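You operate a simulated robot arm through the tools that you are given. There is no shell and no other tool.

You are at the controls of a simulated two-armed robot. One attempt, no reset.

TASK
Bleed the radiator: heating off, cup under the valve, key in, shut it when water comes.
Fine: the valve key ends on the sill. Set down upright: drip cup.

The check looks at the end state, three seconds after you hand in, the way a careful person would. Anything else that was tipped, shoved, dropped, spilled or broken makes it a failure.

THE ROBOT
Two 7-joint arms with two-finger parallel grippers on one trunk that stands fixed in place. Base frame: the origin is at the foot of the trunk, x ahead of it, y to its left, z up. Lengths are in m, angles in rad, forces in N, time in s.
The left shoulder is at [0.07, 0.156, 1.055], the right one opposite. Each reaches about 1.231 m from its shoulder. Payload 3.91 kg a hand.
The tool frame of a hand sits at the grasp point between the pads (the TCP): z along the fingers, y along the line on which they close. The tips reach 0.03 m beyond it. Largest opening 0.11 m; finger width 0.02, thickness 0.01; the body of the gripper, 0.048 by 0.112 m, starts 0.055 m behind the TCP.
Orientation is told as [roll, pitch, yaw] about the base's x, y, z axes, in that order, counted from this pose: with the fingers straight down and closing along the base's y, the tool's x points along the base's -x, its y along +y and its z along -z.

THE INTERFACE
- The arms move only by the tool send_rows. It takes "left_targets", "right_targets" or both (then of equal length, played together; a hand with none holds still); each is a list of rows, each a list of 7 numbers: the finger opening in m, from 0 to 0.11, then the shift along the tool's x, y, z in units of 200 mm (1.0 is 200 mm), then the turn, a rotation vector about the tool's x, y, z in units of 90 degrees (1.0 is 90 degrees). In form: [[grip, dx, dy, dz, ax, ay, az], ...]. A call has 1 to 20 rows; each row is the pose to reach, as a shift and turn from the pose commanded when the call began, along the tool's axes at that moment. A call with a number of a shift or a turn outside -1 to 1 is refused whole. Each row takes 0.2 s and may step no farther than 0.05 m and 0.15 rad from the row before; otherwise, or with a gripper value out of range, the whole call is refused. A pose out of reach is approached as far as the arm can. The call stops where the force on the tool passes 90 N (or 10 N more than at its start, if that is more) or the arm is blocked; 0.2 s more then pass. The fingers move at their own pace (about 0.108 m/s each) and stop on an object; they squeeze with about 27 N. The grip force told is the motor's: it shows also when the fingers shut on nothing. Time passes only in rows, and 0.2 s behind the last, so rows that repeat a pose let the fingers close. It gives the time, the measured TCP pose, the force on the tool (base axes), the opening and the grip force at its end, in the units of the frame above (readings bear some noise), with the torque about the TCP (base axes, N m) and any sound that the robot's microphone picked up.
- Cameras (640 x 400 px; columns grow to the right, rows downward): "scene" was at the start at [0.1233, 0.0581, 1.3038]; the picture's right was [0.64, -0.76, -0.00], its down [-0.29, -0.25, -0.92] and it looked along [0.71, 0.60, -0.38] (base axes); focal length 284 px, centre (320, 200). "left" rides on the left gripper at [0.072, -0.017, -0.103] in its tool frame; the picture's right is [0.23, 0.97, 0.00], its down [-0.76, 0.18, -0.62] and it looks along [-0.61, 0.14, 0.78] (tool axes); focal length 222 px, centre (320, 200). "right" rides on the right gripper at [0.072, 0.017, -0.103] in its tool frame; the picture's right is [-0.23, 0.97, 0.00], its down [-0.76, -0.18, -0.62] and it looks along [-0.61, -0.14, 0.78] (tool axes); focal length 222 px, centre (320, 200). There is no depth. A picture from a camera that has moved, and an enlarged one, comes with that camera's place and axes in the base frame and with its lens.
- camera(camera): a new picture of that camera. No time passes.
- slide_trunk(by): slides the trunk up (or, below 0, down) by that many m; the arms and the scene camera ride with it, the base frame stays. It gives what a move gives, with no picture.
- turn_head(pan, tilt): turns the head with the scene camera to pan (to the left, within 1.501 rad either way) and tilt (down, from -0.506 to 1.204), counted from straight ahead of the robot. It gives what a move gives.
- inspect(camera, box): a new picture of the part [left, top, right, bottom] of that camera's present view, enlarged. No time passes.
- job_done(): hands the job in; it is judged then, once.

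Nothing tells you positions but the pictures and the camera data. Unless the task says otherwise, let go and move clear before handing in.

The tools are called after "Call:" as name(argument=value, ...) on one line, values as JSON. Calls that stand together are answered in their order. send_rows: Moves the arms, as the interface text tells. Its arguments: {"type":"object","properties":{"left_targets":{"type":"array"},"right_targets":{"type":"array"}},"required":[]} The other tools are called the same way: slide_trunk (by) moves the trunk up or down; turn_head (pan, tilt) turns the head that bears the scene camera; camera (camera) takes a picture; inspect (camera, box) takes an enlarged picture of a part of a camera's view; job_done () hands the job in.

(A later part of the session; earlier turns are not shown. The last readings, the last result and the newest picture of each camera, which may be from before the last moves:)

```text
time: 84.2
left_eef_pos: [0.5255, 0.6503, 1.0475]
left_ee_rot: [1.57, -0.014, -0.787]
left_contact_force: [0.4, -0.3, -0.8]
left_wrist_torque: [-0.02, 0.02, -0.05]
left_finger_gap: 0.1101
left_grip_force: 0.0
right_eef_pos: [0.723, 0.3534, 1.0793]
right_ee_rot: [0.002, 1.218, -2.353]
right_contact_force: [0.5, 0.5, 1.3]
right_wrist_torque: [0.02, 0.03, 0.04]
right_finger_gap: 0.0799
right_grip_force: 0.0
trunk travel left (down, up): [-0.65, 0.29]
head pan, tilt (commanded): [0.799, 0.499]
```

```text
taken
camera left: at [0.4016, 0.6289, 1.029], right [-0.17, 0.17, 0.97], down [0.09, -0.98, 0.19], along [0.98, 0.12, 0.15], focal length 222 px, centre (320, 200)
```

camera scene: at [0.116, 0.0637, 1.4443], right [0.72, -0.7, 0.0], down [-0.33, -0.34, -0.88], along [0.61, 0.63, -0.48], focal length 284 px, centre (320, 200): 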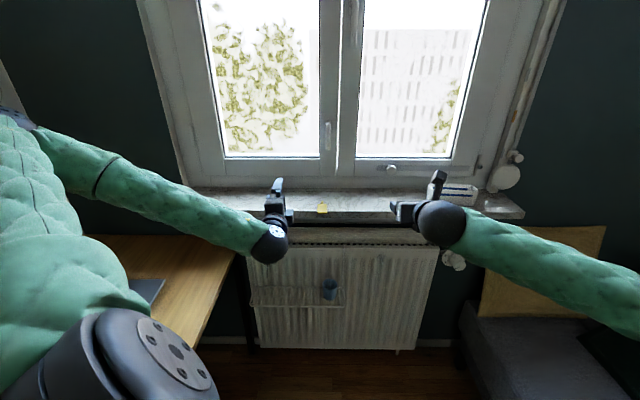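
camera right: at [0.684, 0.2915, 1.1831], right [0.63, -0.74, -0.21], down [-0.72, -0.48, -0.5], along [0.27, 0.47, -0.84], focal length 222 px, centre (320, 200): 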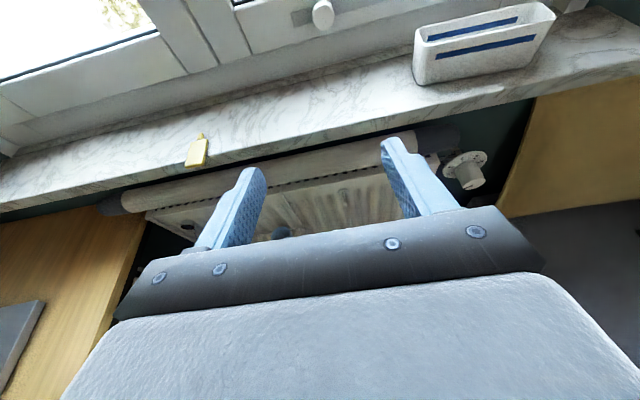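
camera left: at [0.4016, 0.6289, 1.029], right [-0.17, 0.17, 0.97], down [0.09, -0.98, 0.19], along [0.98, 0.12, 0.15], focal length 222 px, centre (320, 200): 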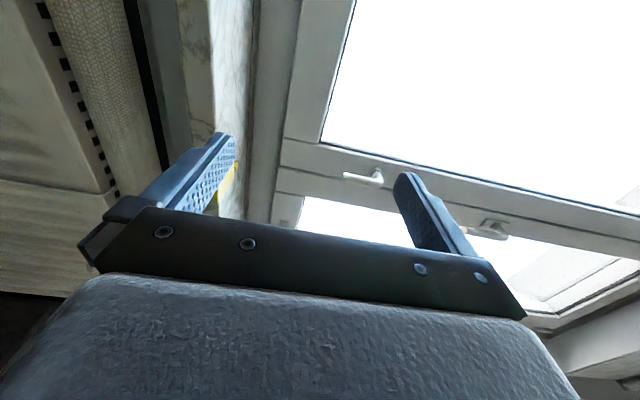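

Rolling to +90° works freely for the left arm. Before the key, I'll use the left hand to move the cup under the spout, so I roll back to 0° and descend in front of the radiator.

Call:
send_rows(left_targets=[[0.09, 0, -0.07, -0.03, 0, 0, -0.09], [0.09, 0, -0.14, -0.06, 0, 0, -0.18], [0.09, 0, -0.21, -0.09, 0, 0, -0.27], [0.09, 0, -0.28, -0.12, 0, 0, -0.36], [0.09, 0, -0.35, -0.15, 0, 0, -0.45], [0.09, 0, -0.42, -0.15, 0, 0, -0.54], [0.09, 0, -0.49, -0.15, 0, 0, -0.63], [0.09, 0, -0.56, -0.15, 0, 0, -0.72], [0.09, 0, -0.63, -0.15, 0, 0, -0.81], [0.09, 0, -0.7, -0.15, 0, 0, -0.9], [0.09, 0, -0.75, -0.15, 0, 0, -0.98]])

Call:
camera(camera="scene")

Call:
camera(camera="left")

```text
time: 86.6
left_eef_pos: [0.5059, 0.6274, 0.8989]
left_ee_rot: [1.54, -1.556, -0.758]
left_contact_force: [-0.3, 0.2, 0.0]
left_wrist_torque: [0.02, 0.02, -0.01]
left_finger_gap: 0.09
left_grip_force: 0.1
right_eef_pos: [0.723, 0.3547, 1.0791]
right_ee_rot: [0.004, 1.219, -2.35]
right_contact_force: [-0.4, 0.4, -0.3]
right_wrist_torque: [0.03, 0.01, -0.01]
right_finger_gap: 0.0799
right_grip_force: 0.0
trunk travel left (down, up): [-0.65, 0.29]
head pan, tilt (commanded): [0.799, 0.499]
```

```text
taken
camera scene: at [0.1161, 0.0639, 1.4443], right [0.72, -0.7, 0.0], down [-0.33, -0.34, -0.88], along [0.61, 0.63, -0.48], focal length 284 px, centre (320, 200)
```

scene: 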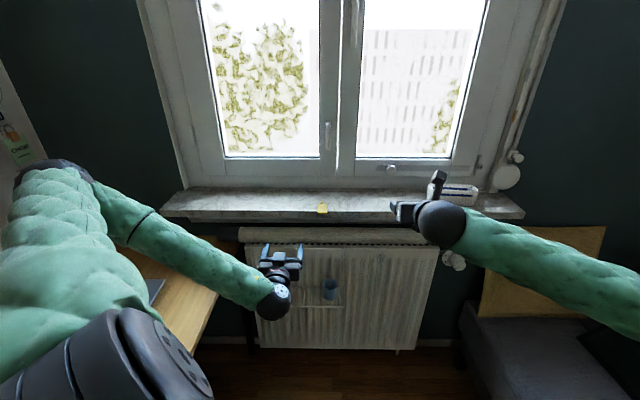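

```text
taken
camera left: at [0.4443, 0.5436, 0.8256], right [-0.69, 0.69, -0.21], down [-0.56, -0.32, 0.76], along [0.46, 0.65, 0.61], focal length 222 px, centre (320, 200)
```

left: 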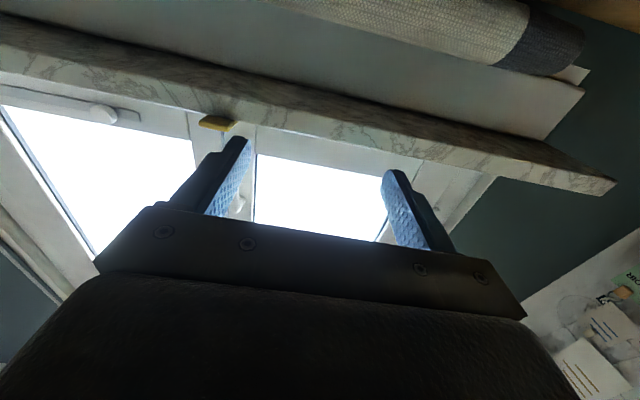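

The left hand is at s≈-0.09, d≈0.80, z≈0.90 with no limits reported. I'll descend toward the cup's front while tilting 20° down.

Call:
send_rows(left_targets=[[0.09, 0.167, -0.122, 0, 0, 0.037, 0], [0.09, 0.333, -0.244, 0, 0, 0.074, 0], [0.09, 0.5, -0.366, 0, 0, 0.111, 0], [0.09, 0.667, -0.488, 0, 0, 0.148, 0], [0.09, 0.833, -0.61, 0, 0, 0.185, 0], [0.09, 1.0, -0.732, 0, 0, 0.2222, 0]])

Call:
camera(camera="scene")

Call:
camera(camera="left")

```text
time: 88.0
left_eef_pos: [0.6073, 0.5281, 0.694]
left_ee_rot: [0.049, -1.223, 0.739]
left_contact_force: [0.4, 0.1, 0.2]
left_wrist_torque: [0.0, 0.04, -0.02]
left_finger_gap: 0.0902
left_grip_force: 0.1
right_eef_pos: [0.7234, 0.3547, 1.0794]
right_ee_rot: [0.001, 1.219, -2.353]
right_contact_force: [0.0, 0.1, -0.1]
right_wrist_torque: [-0.02, 0.05, -0.02]
right_finger_gap: 0.0799
right_grip_force: 0.0
trunk travel left (down, up): [-0.65, 0.29]
head pan, tilt (commanded): [0.799, 0.499]
```

```text
taken
camera scene: at [0.1163, 0.0638, 1.4445], right [0.72, -0.7, 0.0], down [-0.33, -0.34, -0.88], along [0.61, 0.63, -0.48], focal length 284 px, centre (320, 200)
```

scene: 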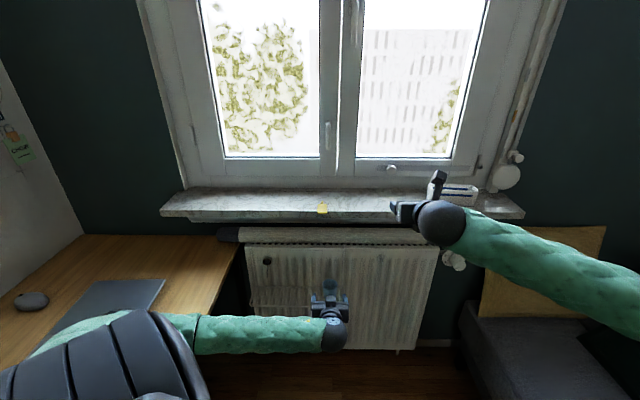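

```text
taken
camera left: at [0.5337, 0.4309, 0.6609], right [-0.75, 0.64, -0.2], down [-0.34, -0.11, 0.93], along [0.57, 0.76, 0.3], focal length 222 px, centre (320, 200)
```

left: 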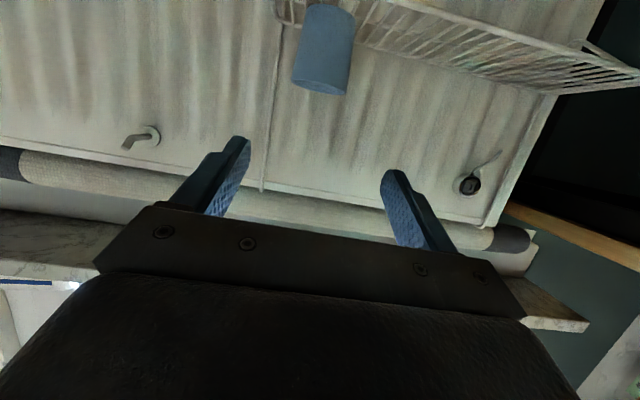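

The left forearm stays above desk height (elbow z≈0.91). I'll lower to cup height and start forward.

Call:
send_rows(left_targets=[[0.085, 0.127, -0.012, 0.094, 0, 0, 0], [0.085, 0.254, -0.024, 0.188, 0, 0, 0], [0.085, 0.3815, -0.036, 0.282, 0, 0, 0]])

Call:
camera(camera="left")

Call:
inspect(camera="scene", box=[220, 230, 400, 342])

```text
time: 89.0
left_eef_pos: [0.6422, 0.5572, 0.6329]
left_ee_rot: [0.194, -1.276, 0.583]
left_contact_force: [-1.3, -5.5, 7.6]
left_wrist_torque: [-0.39, 0.37, 0.22]
left_finger_gap: 0.0851
left_grip_force: 0.1
right_eef_pos: [0.7249, 0.3319, 1.0814]
right_ee_rot: [-0.004, 1.224, -2.367]
right_contact_force: [-0.1, -1.1, -0.3]
right_wrist_torque: [0.05, 0.0, 0.04]
right_finger_gap: 0.08
right_grip_force: 0.1
trunk travel left (down, up): [-0.65, 0.29]
head pan, tilt (commanded): [0.799, 0.499]
stopped in row 3 (left hand): the arm was blocked; the commanded pose is now the measured one
```

```text
taken
camera left: at [0.566, 0.4629, 0.5922], right [-0.73, 0.66, -0.16], down [-0.36, -0.17, 0.92], along [0.58, 0.73, 0.36], focal length 222 px, centre (320, 200)
```

left: 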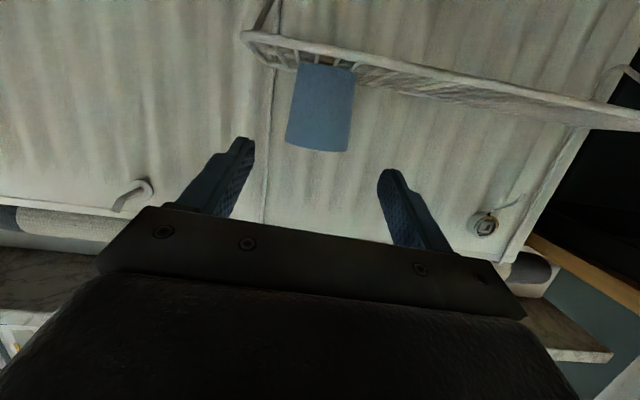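

```text
3.56 times, centred on (310, 286) of scene
camera zoom: at [0.1525, 0.0257, 1.4441], right [0.64, -0.77, -0.01], down [-0.36, -0.3, -0.88], along [0.67, 0.57, -0.47], focal length 1009 px, centre (356, -106)
```

zoom: 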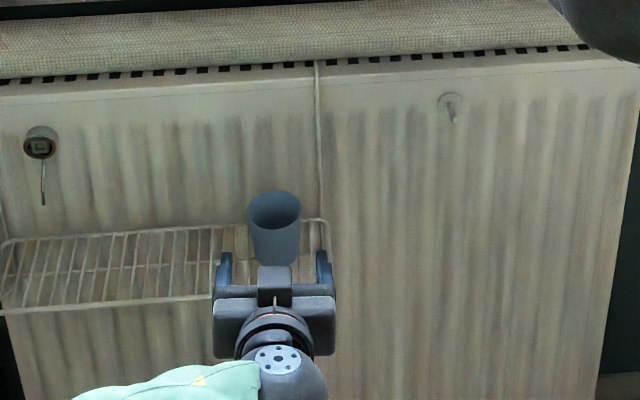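

The left arm was blocked and the head and trunk got nudged, so some part of the left arm is touching something. I'll look around before moving any further.

Call:
camera(camera="scene")

Call:
camera(camera="right")

```text
taken
camera scene: at [0.1525, 0.0257, 1.4441], right [0.64, -0.77, -0.01], down [-0.36, -0.3, -0.88], along [0.67, 0.57, -0.47], focal length 284 px, centre (320, 200)
```

scene: 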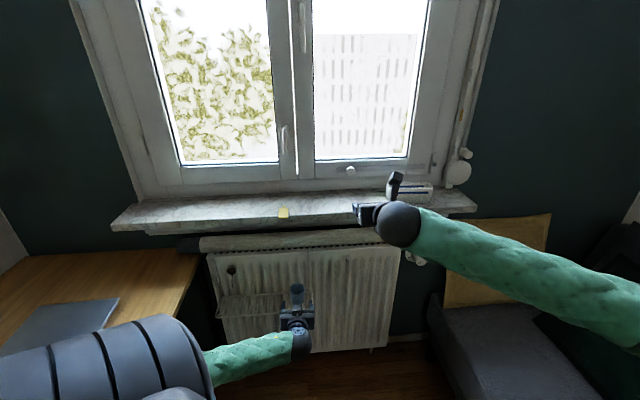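

```text
taken
camera right: at [0.6839, 0.2703, 1.1852], right [0.63, -0.75, -0.21], down [-0.73, -0.47, -0.5], along [0.28, 0.47, -0.84], focal length 222 px, centre (320, 200)
```

right: 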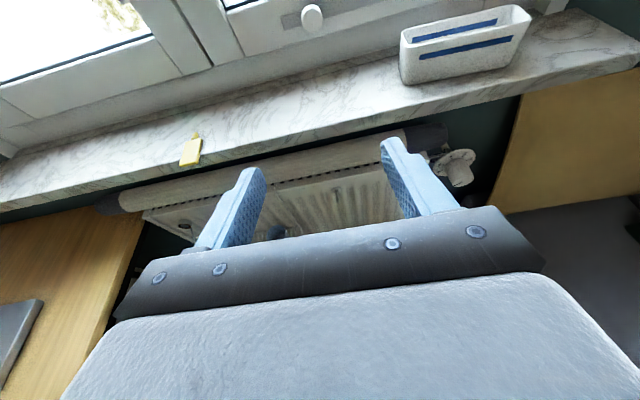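

The left shoulder link seems to be pressing on the head because the hand is too low relative to the raised trunk. I'll lift the left hand back up to release it, and then lower the trunk instead.

Call:
send_rows(left_targets=[[0.085, -0.1, 0.01, -0.08, 0, 0, 0], [0.085, -0.25, 0.02, -0.15, 0, 0, 0], [0.085, -0.4, 0.03, -0.25, 0, 0, 0]])

Call:
camera(camera="scene")

```text
time: 89.3
left_eef_pos: [0.5281, 0.6663, 0.6499]
left_ee_rot: [0.133, -1.28, 0.766]
left_contact_force: [14.2, -27.3, 31.9]
left_wrist_torque: [-1.58, 1.82, 2.15]
left_finger_gap: 0.0849
left_grip_force: 0.0
right_eef_pos: [0.628, 0.4725, 1.0658]
right_ee_rot: [-0.03, 1.199, -2.247]
right_contact_force: [-6.2, 7.7, -3.7]
right_wrist_torque: [0.02, -0.34, -0.73]
right_finger_gap: 0.08
right_grip_force: 0.1
trunk travel left (down, up): [-0.65, 0.29]
head pan, tilt (commanded): [0.799, 0.499]
stopped in row 1 (left hand): the arm was blocked; the commanded pose is now the measured one
```

```text
taken
camera scene: at [0.1885, 0.0788, 1.442], right [0.62, -0.78, -0.02], down [-0.4, -0.3, -0.87], along [0.67, 0.55, -0.5], focal length 284 px, centre (320, 200)
```

scene: 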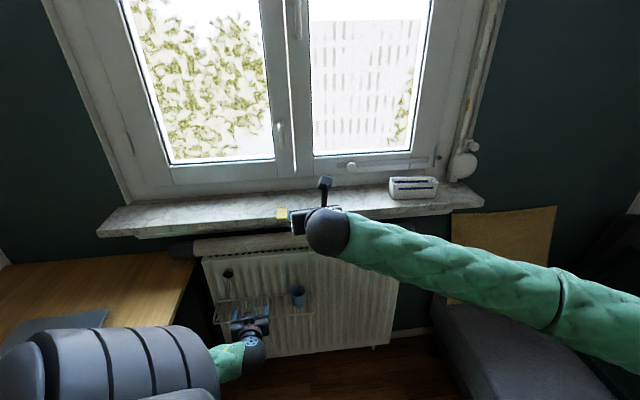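

The robot's body is reacting strongly, with the trunk swinging. Pictures cost no time, so I'll look from the hand cameras before the next action.

Call:
camera(camera="left")

Call:
camera(camera="right")

Call:
inspect(camera="scene", box=[0, 240, 320, 400])

```text
taken
camera left: at [0.4653, 0.5641, 0.6084], right [-0.8, 0.57, -0.18], down [-0.35, -0.21, 0.91], along [0.48, 0.8, 0.36], focal length 222 px, centre (320, 200)
```

left: 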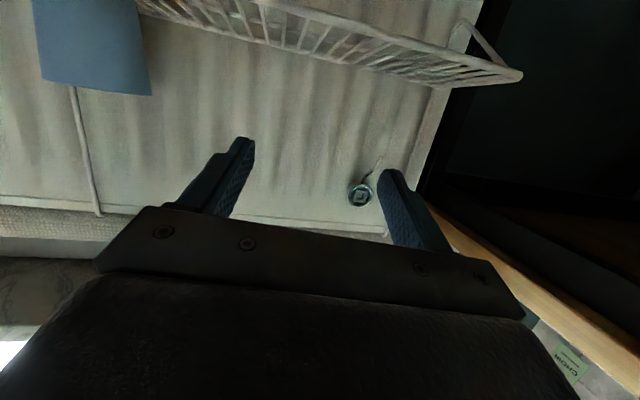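

```text
taken
camera right: at [0.5982, 0.4068, 1.1702], right [0.73, -0.65, -0.22], down [-0.66, -0.57, -0.48], along [0.19, 0.5, -0.85], focal length 222 px, centre (320, 200)
```

right: 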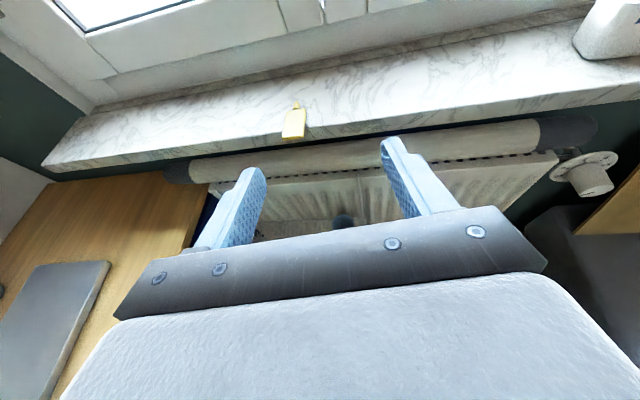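

```text
2.00 times, centred on (160, 320) of scene
camera zoom: at [0.1885, 0.0788, 1.442], right [0.62, -0.78, -0.02], down [-0.4, -0.3, -0.87], along [0.67, 0.55, -0.5], focal length 568 px, centre (640, -40)
```

zoom: 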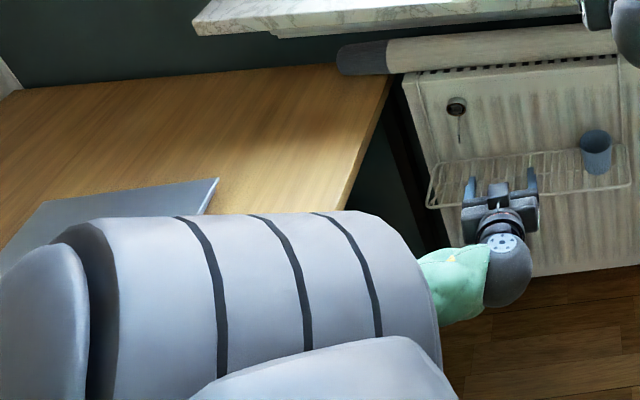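

The left shoulder housing appears to be leaning on the head and the body is twisted by about 0.19 rad. Both hands are in free space, so I'll hold still briefly to let things settle and then reassess.

Call:
send_rows(left_targets=[[0.085, 0, 0, 0, 0, 0, 0]])

Call:
camera(camera="scene")

Call:
camera(camera="right")

```text
time: 89.6
left_eef_pos: [0.3878, 0.6919, 0.6928]
left_ee_rot: [-0.02, -1.348, 1.088]
left_contact_force: [-7.3, 0.0, -10.5]
left_wrist_torque: [0.74, -0.49, -0.51]
left_finger_gap: 0.0851
left_grip_force: 0.0
right_eef_pos: [0.4869, 0.508, 1.0902]
right_ee_rot: [0.049, 1.22, -1.981]
right_contact_force: [-4.8, 5.0, -1.5]
right_wrist_torque: [-0.03, -0.16, -0.4]
right_finger_gap: 0.0801
right_grip_force: 0.0
trunk travel left (down, up): [-0.65, 0.29]
head pan, tilt (commanded): [0.799, 0.499]
stopped in row 1 (left hand): the arm was blocked; the commanded pose is now the measured one
```

```text
taken
camera scene: at [0.1374, 0.0966, 1.4504], right [0.63, -0.77, 0.0], down [-0.38, -0.3, -0.88], along [0.68, 0.56, -0.48], focal length 284 px, centre (320, 200)
```

scene: 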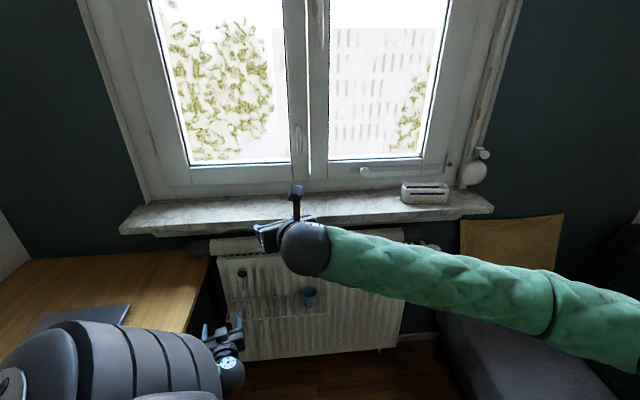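

```text
taken
camera right: at [0.4679, 0.4362, 1.1945], right [0.84, -0.5, -0.2], down [-0.53, -0.69, -0.5], along [0.12, 0.53, -0.84], focal length 222 px, centre (320, 200)
```

right: 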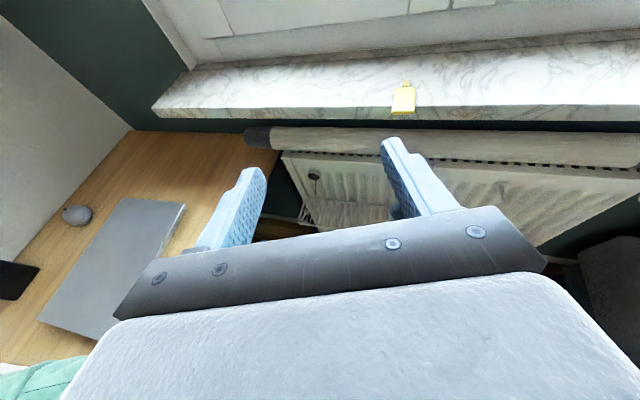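

The body keeps yawing while the left shoulder housing pushes the head sideways. I'll turn the head away from that housing to remove the contact.

Call:
turn_head(pan=0.1, tilt=0.3)

Call:
camera(camera="scene")

Call:
camera(camera="right")

Call:
camera(camera="left")

```text
time: 90.7
left_eef_pos: [0.4014, 0.6733, 0.6934]
left_ee_rot: [0.089, -1.337, 0.946]
left_contact_force: [-0.4, -0.2, 0.3]
left_wrist_torque: [-0.01, 0.01, 0.02]
left_finger_gap: 0.0852
left_grip_force: 0.0
right_eef_pos: [0.5141, 0.4748, 1.1019]
right_ee_rot: [0.044, 1.24, -2.049]
right_contact_force: [0.0, -0.4, 0.8]
right_wrist_torque: [0.0, 0.0, 0.02]
right_finger_gap: 0.0803
right_grip_force: 0.1
trunk travel left (down, up): [-0.65, 0.29]
head pan, tilt (commanded): [0.099, 0.3]
```

```text
taken
camera scene: at [0.1297, -0.0193, 1.4703], right [0.11, -0.99, -0.02], down [-0.29, -0.01, -0.96], along [0.95, 0.11, -0.29], focal length 284 px, centre (320, 200)
```

scene: 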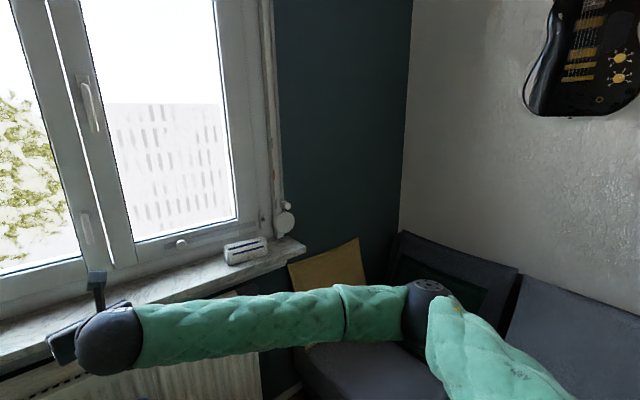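

```text
taken
camera right: at [0.4912, 0.402, 1.2051], right [0.81, -0.55, -0.2], down [-0.56, -0.64, -0.52], along [0.16, 0.54, -0.83], focal length 222 px, centre (320, 200)
```

right: 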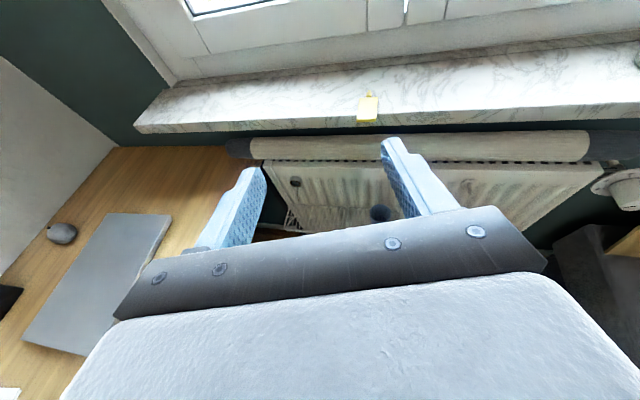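

```text
taken
camera left: at [0.3548, 0.5643, 0.6461], right [-0.87, 0.46, -0.2], down [-0.36, -0.29, 0.89], along [0.35, 0.84, 0.41], focal length 222 px, centre (320, 200)
```

left: 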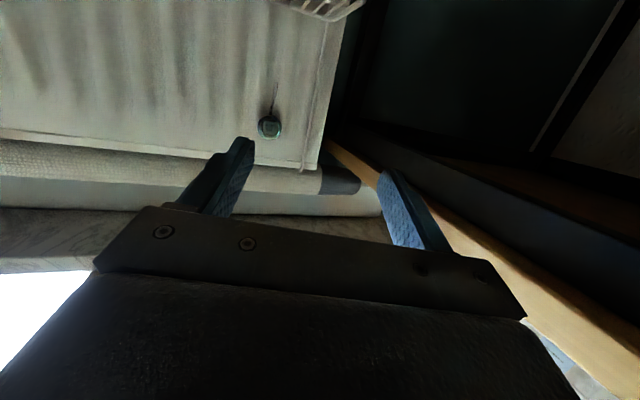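

Everything has settled with near-zero forces, and the trunk looks straight again. The cup and key appear undisturbed, so I'll raise the left hand straight up to a safer arm posture.

Call:
send_rows(left_targets=[[0.085, -0.195, 0, -0.046, 0, 0, 0], [0.085, -0.389, 0, -0.093, 0, 0, 0], [0.085, -0.584, 0, -0.139, 0, 0, 0], [0.085, -0.778, 0, -0.186, 0, 0, 0], [0.085, -0.973, 0, -0.232, 0, 0, 0]])

Call:
camera(camera="right")

Call:
camera(camera="scene")

```text
time: 91.7
left_eef_pos: [0.268, 0.7068, 0.7787]
left_ee_rot: [0.351, -1.265, 0.856]
left_contact_force: [-0.5, 3.3, 8.3]
left_wrist_torque: [-0.72, 0.23, -0.15]
left_finger_gap: 0.0852
left_grip_force: 0.0
right_eef_pos: [0.4268, 0.5429, 1.0659]
right_ee_rot: [0.113, 1.179, -1.78]
right_contact_force: [-2.9, 2.7, 2.6]
right_wrist_torque: [-0.19, -0.04, -0.25]
right_finger_gap: 0.0798
right_grip_force: 0.1
trunk travel left (down, up): [-0.65, 0.29]
head pan, tilt (commanded): [0.099, 0.3]
stopped in row 4 (left hand): the arm was blocked; the commanded pose is now the measured one
```

```text
taken
camera right: at [0.4172, 0.4747, 1.1718], right [0.91, -0.38, -0.17], down [-0.42, -0.77, -0.48], along [0.05, 0.5, -0.86], focal length 222 px, centre (320, 200)
```

right: 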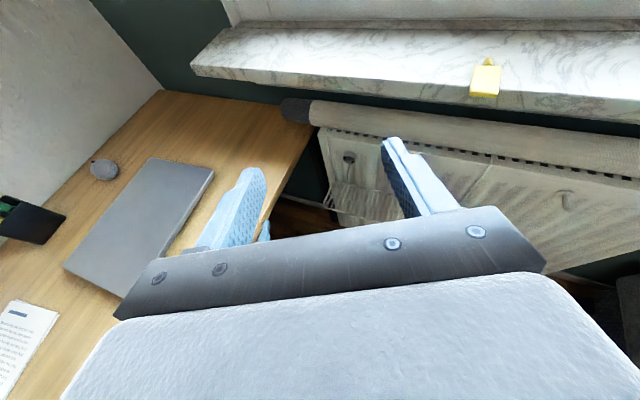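

```text
taken
camera scene: at [0.1442, 0.0897, 1.4624], right [-0.02, -1.0, 0.03], down [-0.3, -0.02, -0.95], along [0.95, -0.03, -0.3], focal length 284 px, centre (320, 200)
```

scene: 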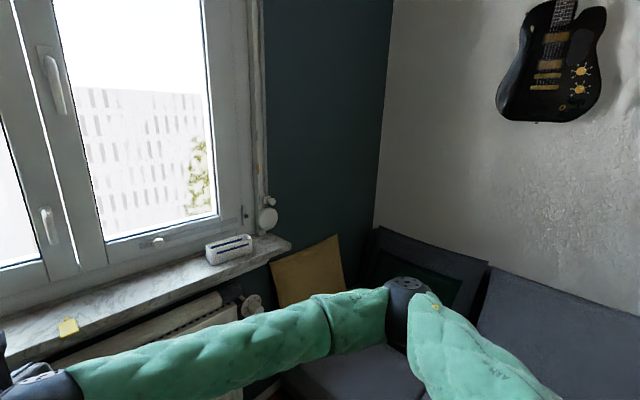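

The arm is blocked again, so I need to see what it is touching. I'll turn the head left and down to look at the left arm and desk.

Call:
turn_head(pan=1.2, tilt=0.8)

Call:
camera(camera="scene")

Call:
camera(camera="left")

Call:
camera(camera="right")

```text
time: 93.0
left_eef_pos: [0.3152, 0.6782, 0.8085]
left_ee_rot: [0.477, -1.284, 0.663]
left_contact_force: [0.5, -0.5, -0.1]
left_wrist_torque: [-0.02, 0.01, 0.05]
left_finger_gap: 0.0848
left_grip_force: 0.0
right_eef_pos: [0.4708, 0.4875, 1.0874]
right_ee_rot: [0.063, 1.221, -1.911]
right_contact_force: [-0.2, -1.0, -0.9]
right_wrist_torque: [-0.02, 0.03, 0.02]
right_finger_gap: 0.0799
right_grip_force: 0.1
trunk travel left (down, up): [-0.65, 0.29]
head pan, tilt (commanded): [1.201, 0.799]
```

```text
taken
camera scene: at [0.0892, 0.0658, 1.4243], right [0.93, -0.37, -0.01], down [-0.27, -0.66, -0.7], along [0.25, 0.66, -0.71], focal length 284 px, centre (320, 200)
```

scene: 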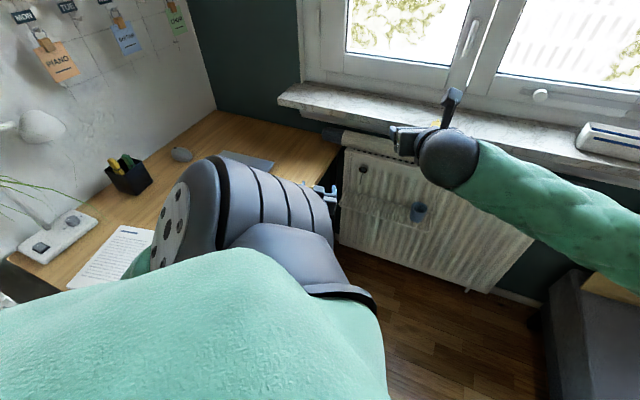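

```text
taken
camera left: at [0.2745, 0.5673, 0.7625], right [-0.92, 0.38, -0.09], down [-0.23, -0.34, 0.91], along [0.31, 0.86, 0.4], focal length 222 px, centre (320, 200)
```

left: 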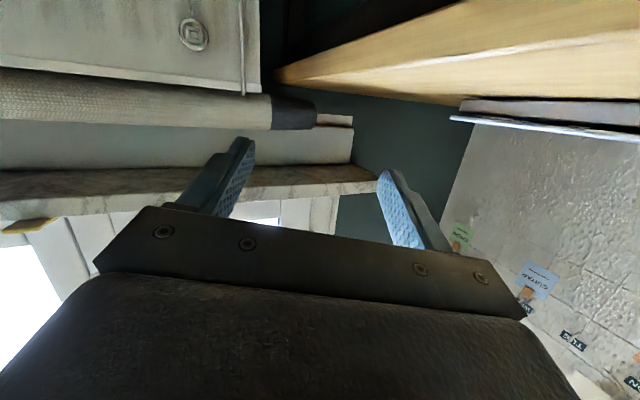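

```text
taken
camera right: at [0.4555, 0.4158, 1.1918], right [0.87, -0.45, -0.19], down [-0.48, -0.72, -0.5], along [0.09, 0.53, -0.84], focal length 222 px, centre (320, 200)
```

right: 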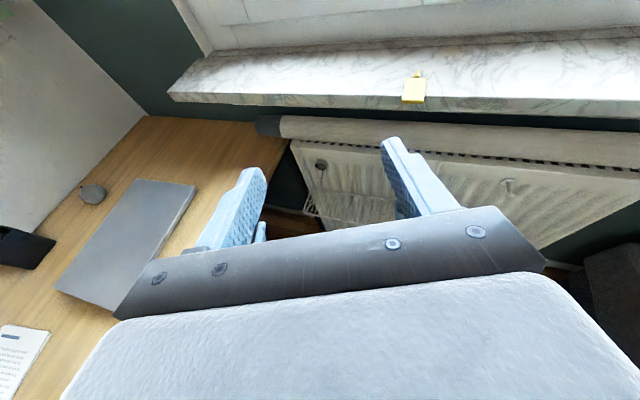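

The left elbow has dropped low and back, near the desk's front corner, so the forearm is probably wedged against the desk edge. Raising the trunk should lift the whole arm straight off it, so I'll start with a small slide.

Call:
slide_trunk(by=0.06)

Call:
camera(camera="scene")

```text
time: 94.0
left_eef_pos: [0.3101, 0.6812, 0.8537]
left_ee_rot: [0.412, -1.277, 0.729]
left_contact_force: [0.1, -0.5, 0.4]
left_wrist_torque: [0.01, 0.01, 0.01]
left_finger_gap: 0.0851
left_grip_force: 0.0
right_eef_pos: [0.4651, 0.4982, 1.1395]
right_ee_rot: [0.086, 1.214, -1.889]
right_contact_force: [0.1, -0.6, -0.5]
right_wrist_torque: [-0.01, 0.0, -0.01]
right_finger_gap: 0.0799
right_grip_force: 0.1
trunk travel left (down, up): [-0.71, 0.23]
head pan, tilt (commanded): [1.201, 0.799]
```

```text
taken
camera scene: at [0.0804, 0.0732, 1.478], right [0.93, -0.36, 0.0], down [-0.26, -0.67, -0.7], along [0.25, 0.65, -0.72], focal length 284 px, centre (320, 200)
```

scene: 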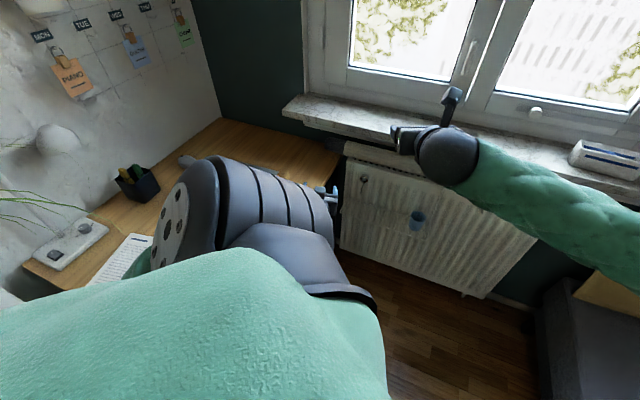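

That went smoothly. I'll raise the trunk further to lift the elbow well clear of the desk.

Call:
slide_trunk(by=0.2)

Call:
camera(camera="scene")

Call:
camera(camera="left")

Call:
camera(camera="right")

```text
time: 96.2
left_eef_pos: [0.3106, 0.6817, 1.0539]
left_ee_rot: [0.415, -1.277, 0.727]
left_contact_force: [-0.1, -0.1, -0.2]
left_wrist_torque: [0.0, -0.01, 0.01]
left_finger_gap: 0.0851
left_grip_force: 0.1
right_eef_pos: [0.465, 0.4972, 1.339]
right_ee_rot: [0.088, 1.214, -1.89]
right_contact_force: [0.5, 0.3, -0.6]
right_wrist_torque: [0.04, -0.03, 0.0]
right_finger_gap: 0.08
right_grip_force: 0.1
trunk travel left (down, up): [-0.91, 0.03]
head pan, tilt (commanded): [1.201, 0.799]
```

```text
taken
camera scene: at [0.0816, 0.0737, 1.6783], right [0.93, -0.36, 0.0], down [-0.26, -0.67, -0.7], along [0.25, 0.65, -0.72], focal length 284 px, centre (320, 200)
```

scene: 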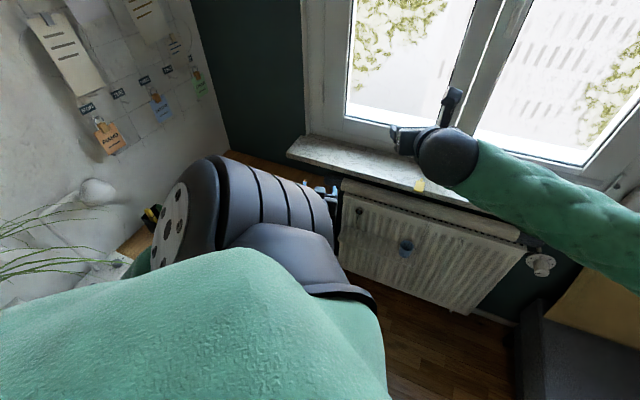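

```text
taken
camera left: at [0.2706, 0.57, 1.0094], right [-0.92, 0.37, -0.1], down [-0.24, -0.33, 0.91], along [0.31, 0.87, 0.39], focal length 222 px, centre (320, 200)
```

left: 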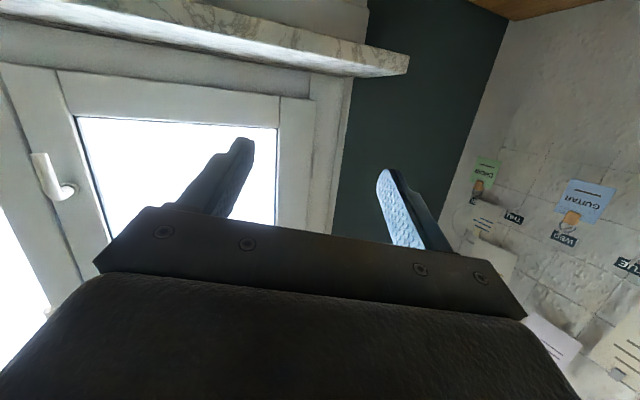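

```text
taken
camera right: at [0.4492, 0.4261, 1.4445], right [0.87, -0.45, -0.18], down [-0.48, -0.72, -0.5], along [0.09, 0.52, -0.85], focal length 222 px, centre (320, 200)
```

right: 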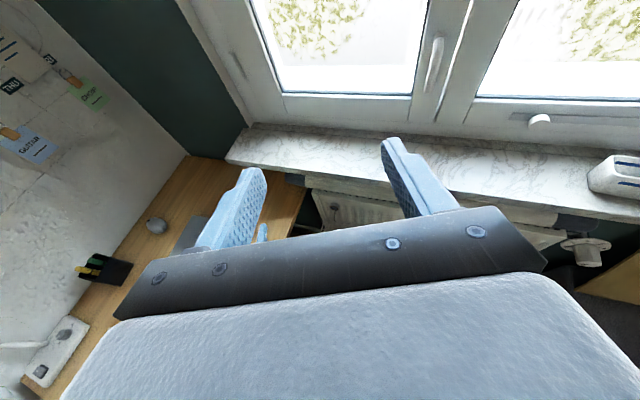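

The whole arm is now well above the desk. I'll lift the left hand relative to the shoulder with small steps to restore a good elbow posture.

Call:
send_rows(left_targets=[[0.085, -0.12, 0.0145, -0.033, 0, 0, 0], [0.085, -0.239, 0.029, -0.066, 0, 0, 0], [0.085, -0.359, 0.0435, -0.099, 0, 0, 0], [0.085, -0.4786, 0.058, -0.1325, 0, 0, 0]])

Call:
camera(camera="scene")

```text
time: 97.2
left_eef_pos: [0.3119, 0.6816, 1.1553]
left_ee_rot: [0.419, -1.278, 0.722]
left_contact_force: [-0.2, -0.8, -0.2]
left_wrist_torque: [-0.03, 0.01, 0.02]
left_finger_gap: 0.0849
left_grip_force: 0.0
right_eef_pos: [0.4663, 0.4958, 1.3402]
right_ee_rot: [0.086, 1.213, -1.891]
right_contact_force: [-0.3, -0.2, 0.6]
right_wrist_torque: [0.02, -0.01, 0.0]
right_finger_gap: 0.0801
right_grip_force: 0.0
trunk travel left (down, up): [-0.91, 0.03]
head pan, tilt (commanded): [1.201, 0.799]
```

```text
taken
camera scene: at [0.0827, 0.0725, 1.6784], right [0.93, -0.36, 0.0], down [-0.26, -0.67, -0.7], along [0.25, 0.65, -0.72], focal length 284 px, centre (320, 200)
```

scene: 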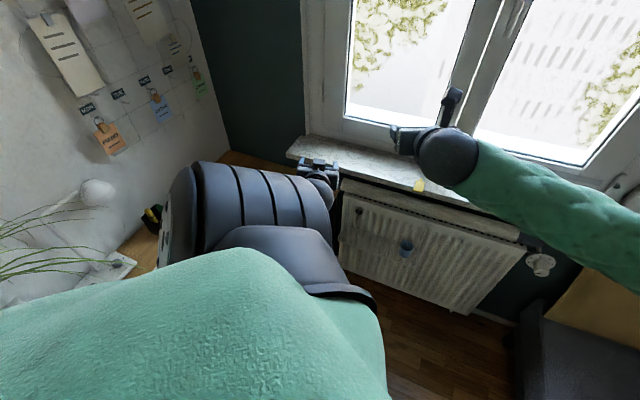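

The left arm moves freely now, so the obstruction was the desk corner under its elbow. The lesson is to keep the left hand high relative to the shoulder by lowering the trunk instead. I'll raise the left hand further and move the right hand away to the right.

Call:
send_rows(left_targets=[[0.085, -0.191, 0.023, -0.053, 0, 0, 0], [0.085, -0.383, 0.046, -0.106, 0, 0, 0], [0.085, -0.574, 0.07, -0.159, 0, 0, 0], [0.085, -0.766, 0.093, -0.212, 0, 0, 0], [0.085, -0.957, 0.117, -0.265, 0, 0, 0]], right_targets=[[0.08, -0.031, 0.183, -0.068, 0, 0, 0], [0.08, -0.062, 0.367, -0.136, 0, 0, 0], [0.08, -0.093, 0.55, -0.203, 0, 0, 0], [0.08, -0.124, 0.734, -0.271, 0, 0, 0], [0.08, -0.155, 0.917, -0.339, 0, 0, 0]])

Call:
camera(camera="scene")

```text
time: 98.4
left_eef_pos: [0.3506, 0.7393, 1.34]
left_ee_rot: [0.412, -1.276, 0.728]
left_contact_force: [-0.6, -0.3, -0.3]
left_wrist_torque: [0.0, 0.03, 0.03]
left_finger_gap: 0.0849
left_grip_force: 0.0
left hand out of reach, approached as far as the arm can: row 1, 2, 3, 4, 5
right_eef_pos: [0.6038, 0.3591, 1.34]
right_ee_rot: [0.087, 1.212, -1.885]
right_contact_force: [0.0, 0.7, -0.2]
right_wrist_torque: [0.0, 0.02, 0.0]
right_finger_gap: 0.0801
right_grip_force: 0.1
trunk travel left (down, up): [-0.91, 0.03]
head pan, tilt (commanded): [1.201, 0.799]
```

```text
taken
camera scene: at [0.0822, 0.0741, 1.6783], right [0.93, -0.36, 0.0], down [-0.26, -0.67, -0.7], along [0.25, 0.65, -0.72], focal length 284 px, centre (320, 200)
```

scene: 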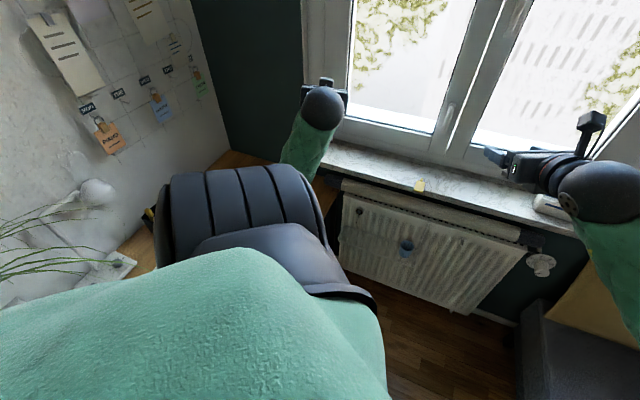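

The left arm is now in an elbow-down posture, with the elbow in the free space right of the desk, which is fine for the valve. I'll square the left hand to the wall and move it forward a little.

Call:
send_rows(left_targets=[[0.085, 0, 0, 0.04, 0.0564, -0.0457, -0.011], [0.085, 0, 0, 0.08, 0.1127, -0.0914, -0.022], [0.085, 0, 0, 0.12, 0.169, -0.1371, -0.033], [0.085, 0, 0, 0.16, 0.2254, -0.1828, -0.0441]])

Call:
turn_head(pan=0.8, tilt=0.6)

Call:
camera(camera="scene")

```text
time: 99.4
left_eef_pos: [0.3619, 0.7699, 1.3331]
left_ee_rot: [-2.638, -1.568, -2.863]
left_contact_force: [0.0, 0.7, 0.1]
left_wrist_torque: [0.01, -0.04, 0.0]
left_finger_gap: 0.085
left_grip_force: 0.2
right_eef_pos: [0.6044, 0.3579, 1.3405]
right_ee_rot: [0.087, 1.213, -1.886]
right_contact_force: [0.5, -1.4, 0.0]
right_wrist_torque: [0.01, 0.01, 0.0]
right_finger_gap: 0.08
right_grip_force: 0.1
trunk travel left (down, up): [-0.91, 0.03]
head pan, tilt (commanded): [1.201, 0.799]
```

```text
time: 100.2
left_eef_pos: [0.362, 0.7687, 1.332]
left_ee_rot: [-1.982, -1.572, 2.764]
left_contact_force: [0.5, 1.0, 0.3]
left_wrist_torque: [-0.02, -0.04, 0.0]
left_finger_gap: 0.0848
left_grip_force: 0.1
right_eef_pos: [0.6045, 0.3581, 1.3399]
right_ee_rot: [0.085, 1.214, -1.889]
right_contact_force: [-0.1, 0.2, 0.0]
right_wrist_torque: [0.0, -0.03, -0.02]
right_finger_gap: 0.0802
right_grip_force: 0.1
trunk travel left (down, up): [-0.91, 0.03]
head pan, tilt (commanded): [0.799, 0.6]
```

```text
taken
camera scene: at [0.114, 0.0618, 1.6952], right [0.72, -0.7, 0.0], down [-0.39, -0.41, -0.82], along [0.57, 0.59, -0.57], focal length 284 px, centre (320, 200)
```

scene: 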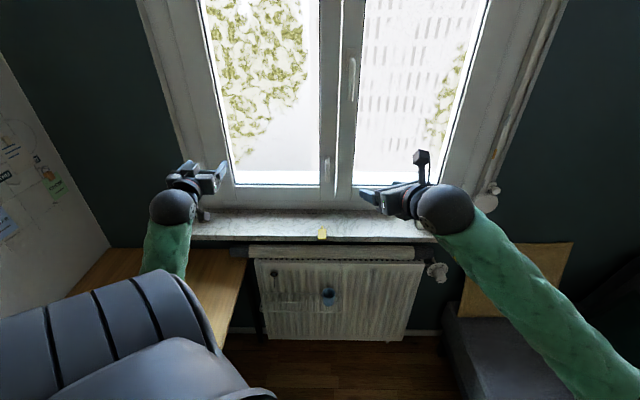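

The left hand now faces the wall at s≈-0.29, d≈0.80 with no limit reported. I'll shift it right and look again.

Call:
send_rows(left_targets=[[0.085, 0, -0.2, 0, 0, 0, 0], [0.085, 0, -0.4, 0, 0, 0, 0], [0.085, 0, -0.6, 0, 0, 0, 0], [0.085, 0, -0.8, 0, 0, 0, 0]])

Call:
camera(camera="scene")

```text
time: 101.2
left_eef_pos: [0.4754, 0.6567, 1.3334]
left_ee_rot: [1.501, -1.569, -0.717]
left_contact_force: [-0.2, -1.0, -0.5]
left_wrist_torque: [0.0, -0.01, 0.01]
left_finger_gap: 0.0849
left_grip_force: 0.0
right_eef_pos: [0.6066, 0.356, 1.3406]
right_ee_rot: [0.079, 1.213, -1.891]
right_contact_force: [0.2, -0.2, -0.5]
right_wrist_torque: [0.03, 0.01, 0.02]
right_finger_gap: 0.0803
right_grip_force: 0.0
trunk travel left (down, up): [-0.91, 0.03]
head pan, tilt (commanded): [0.799, 0.6]
```

```text
taken
camera scene: at [0.1162, 0.0601, 1.6952], right [0.72, -0.7, 0.0], down [-0.4, -0.4, -0.82], along [0.57, 0.59, -0.57], focal length 284 px, centre (320, 200)
```

scene: 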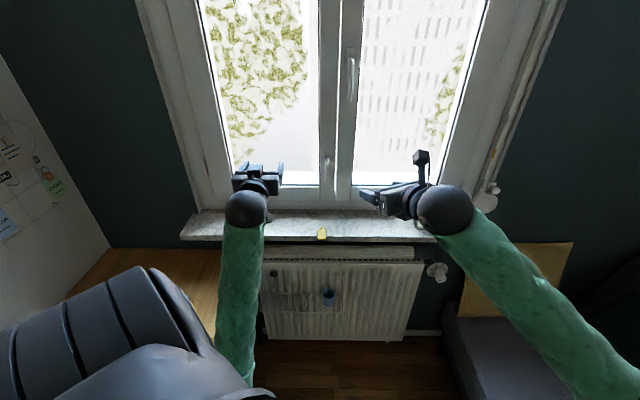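

The elbow-down posture keeps the elbow near s≈-0.16, clear of the desk edge at s≈-0.31. While in free space I'll test the left wrist's roll range, which I need for turning the key.

Call:
send_rows(left_targets=[[0.085, 0, 0, 0, 0, 0, -0.09], [0.085, 0, 0, 0, 0, 0, -0.18], [0.085, 0, 0, 0, 0, 0, -0.27], [0.085, 0, 0, 0, 0, 0, -0.36], [0.085, 0, 0, 0, 0, 0, -0.45], [0.085, 0, 0, 0, 0, 0, -0.54], [0.085, 0, 0, 0, 0, 0, -0.63], [0.085, 0, 0, 0, 0, 0, -0.72], [0.085, 0, 0, 0, 0, 0, -0.81], [0.085, 0, 0, 0, 0, 0, -0.9], [0.085, 0, 0, 0, 0, 0, -0.99]])

```text
time: 103.7
left_eef_pos: [0.4759, 0.657, 1.3326]
left_ee_rot: [-1.571, -0.013, 2.354]
left_contact_force: [-0.1, 0.3, 0.2]
left_wrist_torque: [0.0, 0.01, -0.01]
left_finger_gap: 0.0849
left_grip_force: 0.1
right_eef_pos: [0.6051, 0.3572, 1.34]
right_ee_rot: [0.083, 1.212, -1.892]
right_contact_force: [0.1, -0.5, 0.5]
right_wrist_torque: [-0.03, 0.0, -0.01]
right_finger_gap: 0.0801
right_grip_force: 0.1
trunk travel left (down, up): [-0.91, 0.03]
head pan, tilt (commanded): [0.799, 0.6]
```

Roll down to -90° works. I'll roll back to 0°, then lower the trunk so the left hand arrives near the radiator's height.

Call:
send_rows(left_targets=[[0.085, 0, 0, 0, 0, 0, 0.09], [0.085, 0, 0, 0, 0, 0, 0.18], [0.085, 0, 0, 0, 0, 0, 0.27], [0.085, 0, 0, 0, 0, 0, 0.36], [0.085, 0, 0, 0, 0, 0, 0.45], [0.085, 0, 0, 0, 0, 0, 0.54], [0.085, 0, 0, 0, 0, 0, 0.63], [0.085, 0, 0, 0, 0, 0, 0.72], [0.085, 0, 0, 0, 0, 0, 0.81], [0.085, 0, 0, 0, 0, 0, 0.9], [0.085, 0, 0, 0, 0, 0, 0.99]])

Call:
slide_trunk(by=-0.25)

Call:
camera(camera="scene")

Call:
camera(camera="left")

```text
time: 106.0
left_eef_pos: [0.4752, 0.6577, 1.332]
left_ee_rot: [2.01, -1.572, -1.23]
left_contact_force: [-0.1, 0.4, 0.6]
left_wrist_torque: [-0.01, 0.02, 0.02]
left_finger_gap: 0.0852
left_grip_force: 0.1
right_eef_pos: [0.6033, 0.3592, 1.3402]
right_ee_rot: [0.087, 1.213, -1.886]
right_contact_force: [-0.2, 0.1, -0.1]
right_wrist_torque: [-0.01, 0.01, -0.03]
right_finger_gap: 0.0802
right_grip_force: 0.0
trunk travel left (down, up): [-0.91, 0.03]
head pan, tilt (commanded): [0.799, 0.6]
```

```text
time: 108.6
left_eef_pos: [0.4753, 0.6565, 1.0827]
left_ee_rot: [-2.462, -1.571, -3.039]
left_contact_force: [0.4, 1.5, -0.9]
left_wrist_torque: [-0.01, 0.0, 0.05]
left_finger_gap: 0.0851
left_grip_force: 0.1
right_eef_pos: [0.6054, 0.3578, 1.0915]
right_ee_rot: [0.085, 1.212, -1.889]
right_contact_force: [0.3, -0.4, 0.7]
right_wrist_torque: [-0.02, 0.0, 0.02]
right_finger_gap: 0.08
right_grip_force: 0.1
trunk travel left (down, up): [-0.66, 0.28]
head pan, tilt (commanded): [0.799, 0.6]
```

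```text
taken
camera scene: at [0.1139, 0.0616, 1.4453], right [0.72, -0.7, 0.0], down [-0.39, -0.41, -0.82], along [0.57, 0.59, -0.57], focal length 284 px, centre (320, 200)
```

scene: 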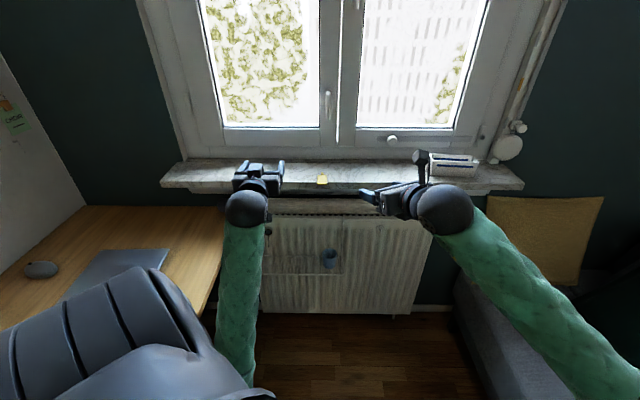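

```text
taken
camera left: at [0.4141, 0.5725, 1.0097], right [-0.69, 0.69, -0.23], down [-0.57, -0.31, 0.76], along [0.45, 0.65, 0.61], focal length 222 px, centre (320, 200)
```

left: 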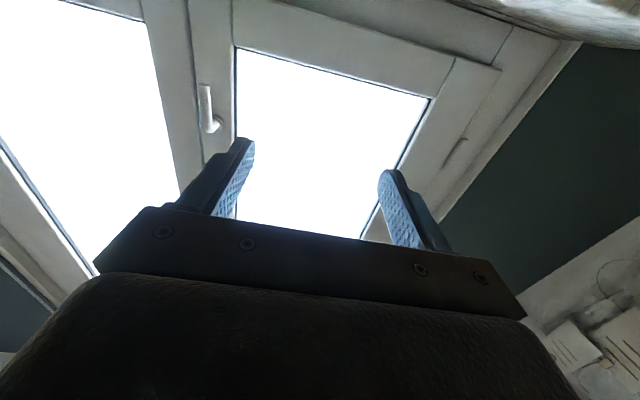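

The descent is clear, with the forearm hanging right of the desk edge. I'll lower another 0.2 m and check.

Call:
slide_trunk(by=-0.1)

Call:
slide_trunk(by=-0.1)

Call:
camera(camera="scene")

Call:
camera(camera="left")

Call:
camera(camera="right")

```text
time: 110.0
left_eef_pos: [0.4752, 0.6563, 0.9815]
left_ee_rot: [-2.503, -1.572, -2.996]
left_contact_force: [0.1, 0.2, -0.7]
left_wrist_torque: [0.04, 0.04, 0.01]
left_finger_gap: 0.085
left_grip_force: 0.0
right_eef_pos: [0.6035, 0.3581, 0.9906]
right_ee_rot: [0.085, 1.213, -1.888]
right_contact_force: [0.0, -0.2, -0.1]
right_wrist_torque: [-0.02, 0.01, 0.02]
right_finger_gap: 0.0799
right_grip_force: 0.1
trunk travel left (down, up): [-0.56, 0.38]
head pan, tilt (commanded): [0.799, 0.6]
```

```text
time: 111.3
left_eef_pos: [0.475, 0.6565, 0.8828]
left_ee_rot: [-2.515, -1.57, -2.985]
left_contact_force: [0.4, -0.3, 0.6]
left_wrist_torque: [0.01, -0.03, 0.01]
left_finger_gap: 0.085
left_grip_force: 0.1
right_eef_pos: [0.6045, 0.3574, 0.8912]
right_ee_rot: [0.085, 1.213, -1.888]
right_contact_force: [-0.5, -0.1, 0.0]
right_wrist_torque: [0.0, 0.01, 0.02]
right_finger_gap: 0.0804
right_grip_force: 0.0
trunk travel left (down, up): [-0.46, 0.48]
head pan, tilt (commanded): [0.799, 0.6]
```

```text
taken
camera scene: at [0.1137, 0.0615, 1.2454], right [0.72, -0.7, 0.0], down [-0.39, -0.41, -0.82], along [0.57, 0.59, -0.57], focal length 284 px, centre (320, 200)
```

scene: 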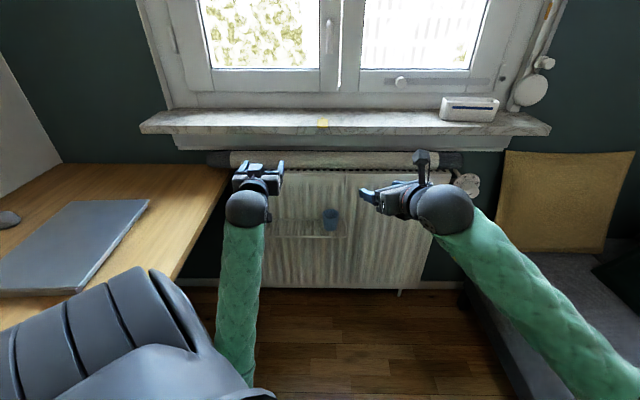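

```text
taken
camera left: at [0.414, 0.5724, 0.8098], right [-0.69, 0.69, -0.23], down [-0.57, -0.31, 0.76], along [0.45, 0.65, 0.61], focal length 222 px, centre (320, 200)
```

left: 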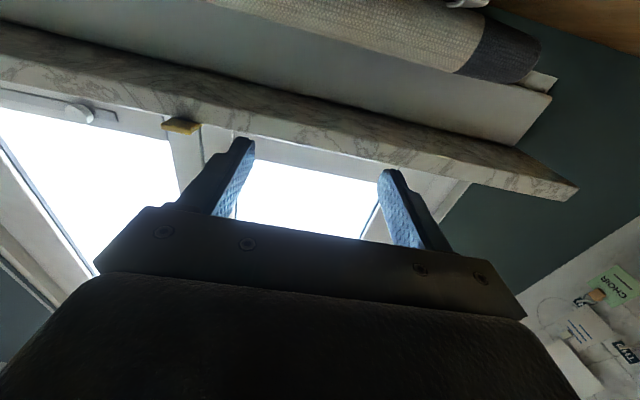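

```text
taken
camera right: at [0.5884, 0.2868, 0.9955], right [0.87, -0.45, -0.18], down [-0.48, -0.72, -0.5], along [0.09, 0.53, -0.85], focal length 222 px, centre (320, 200)
```

right: 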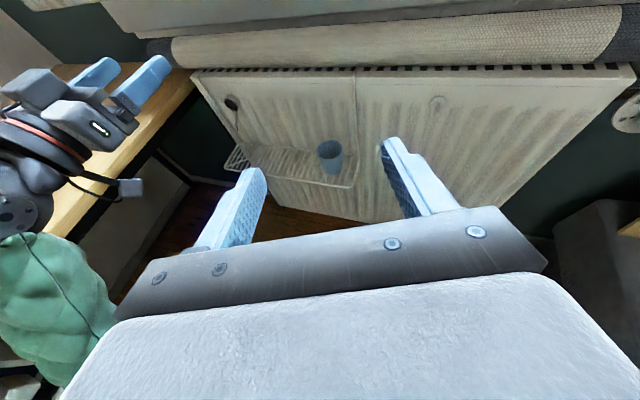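

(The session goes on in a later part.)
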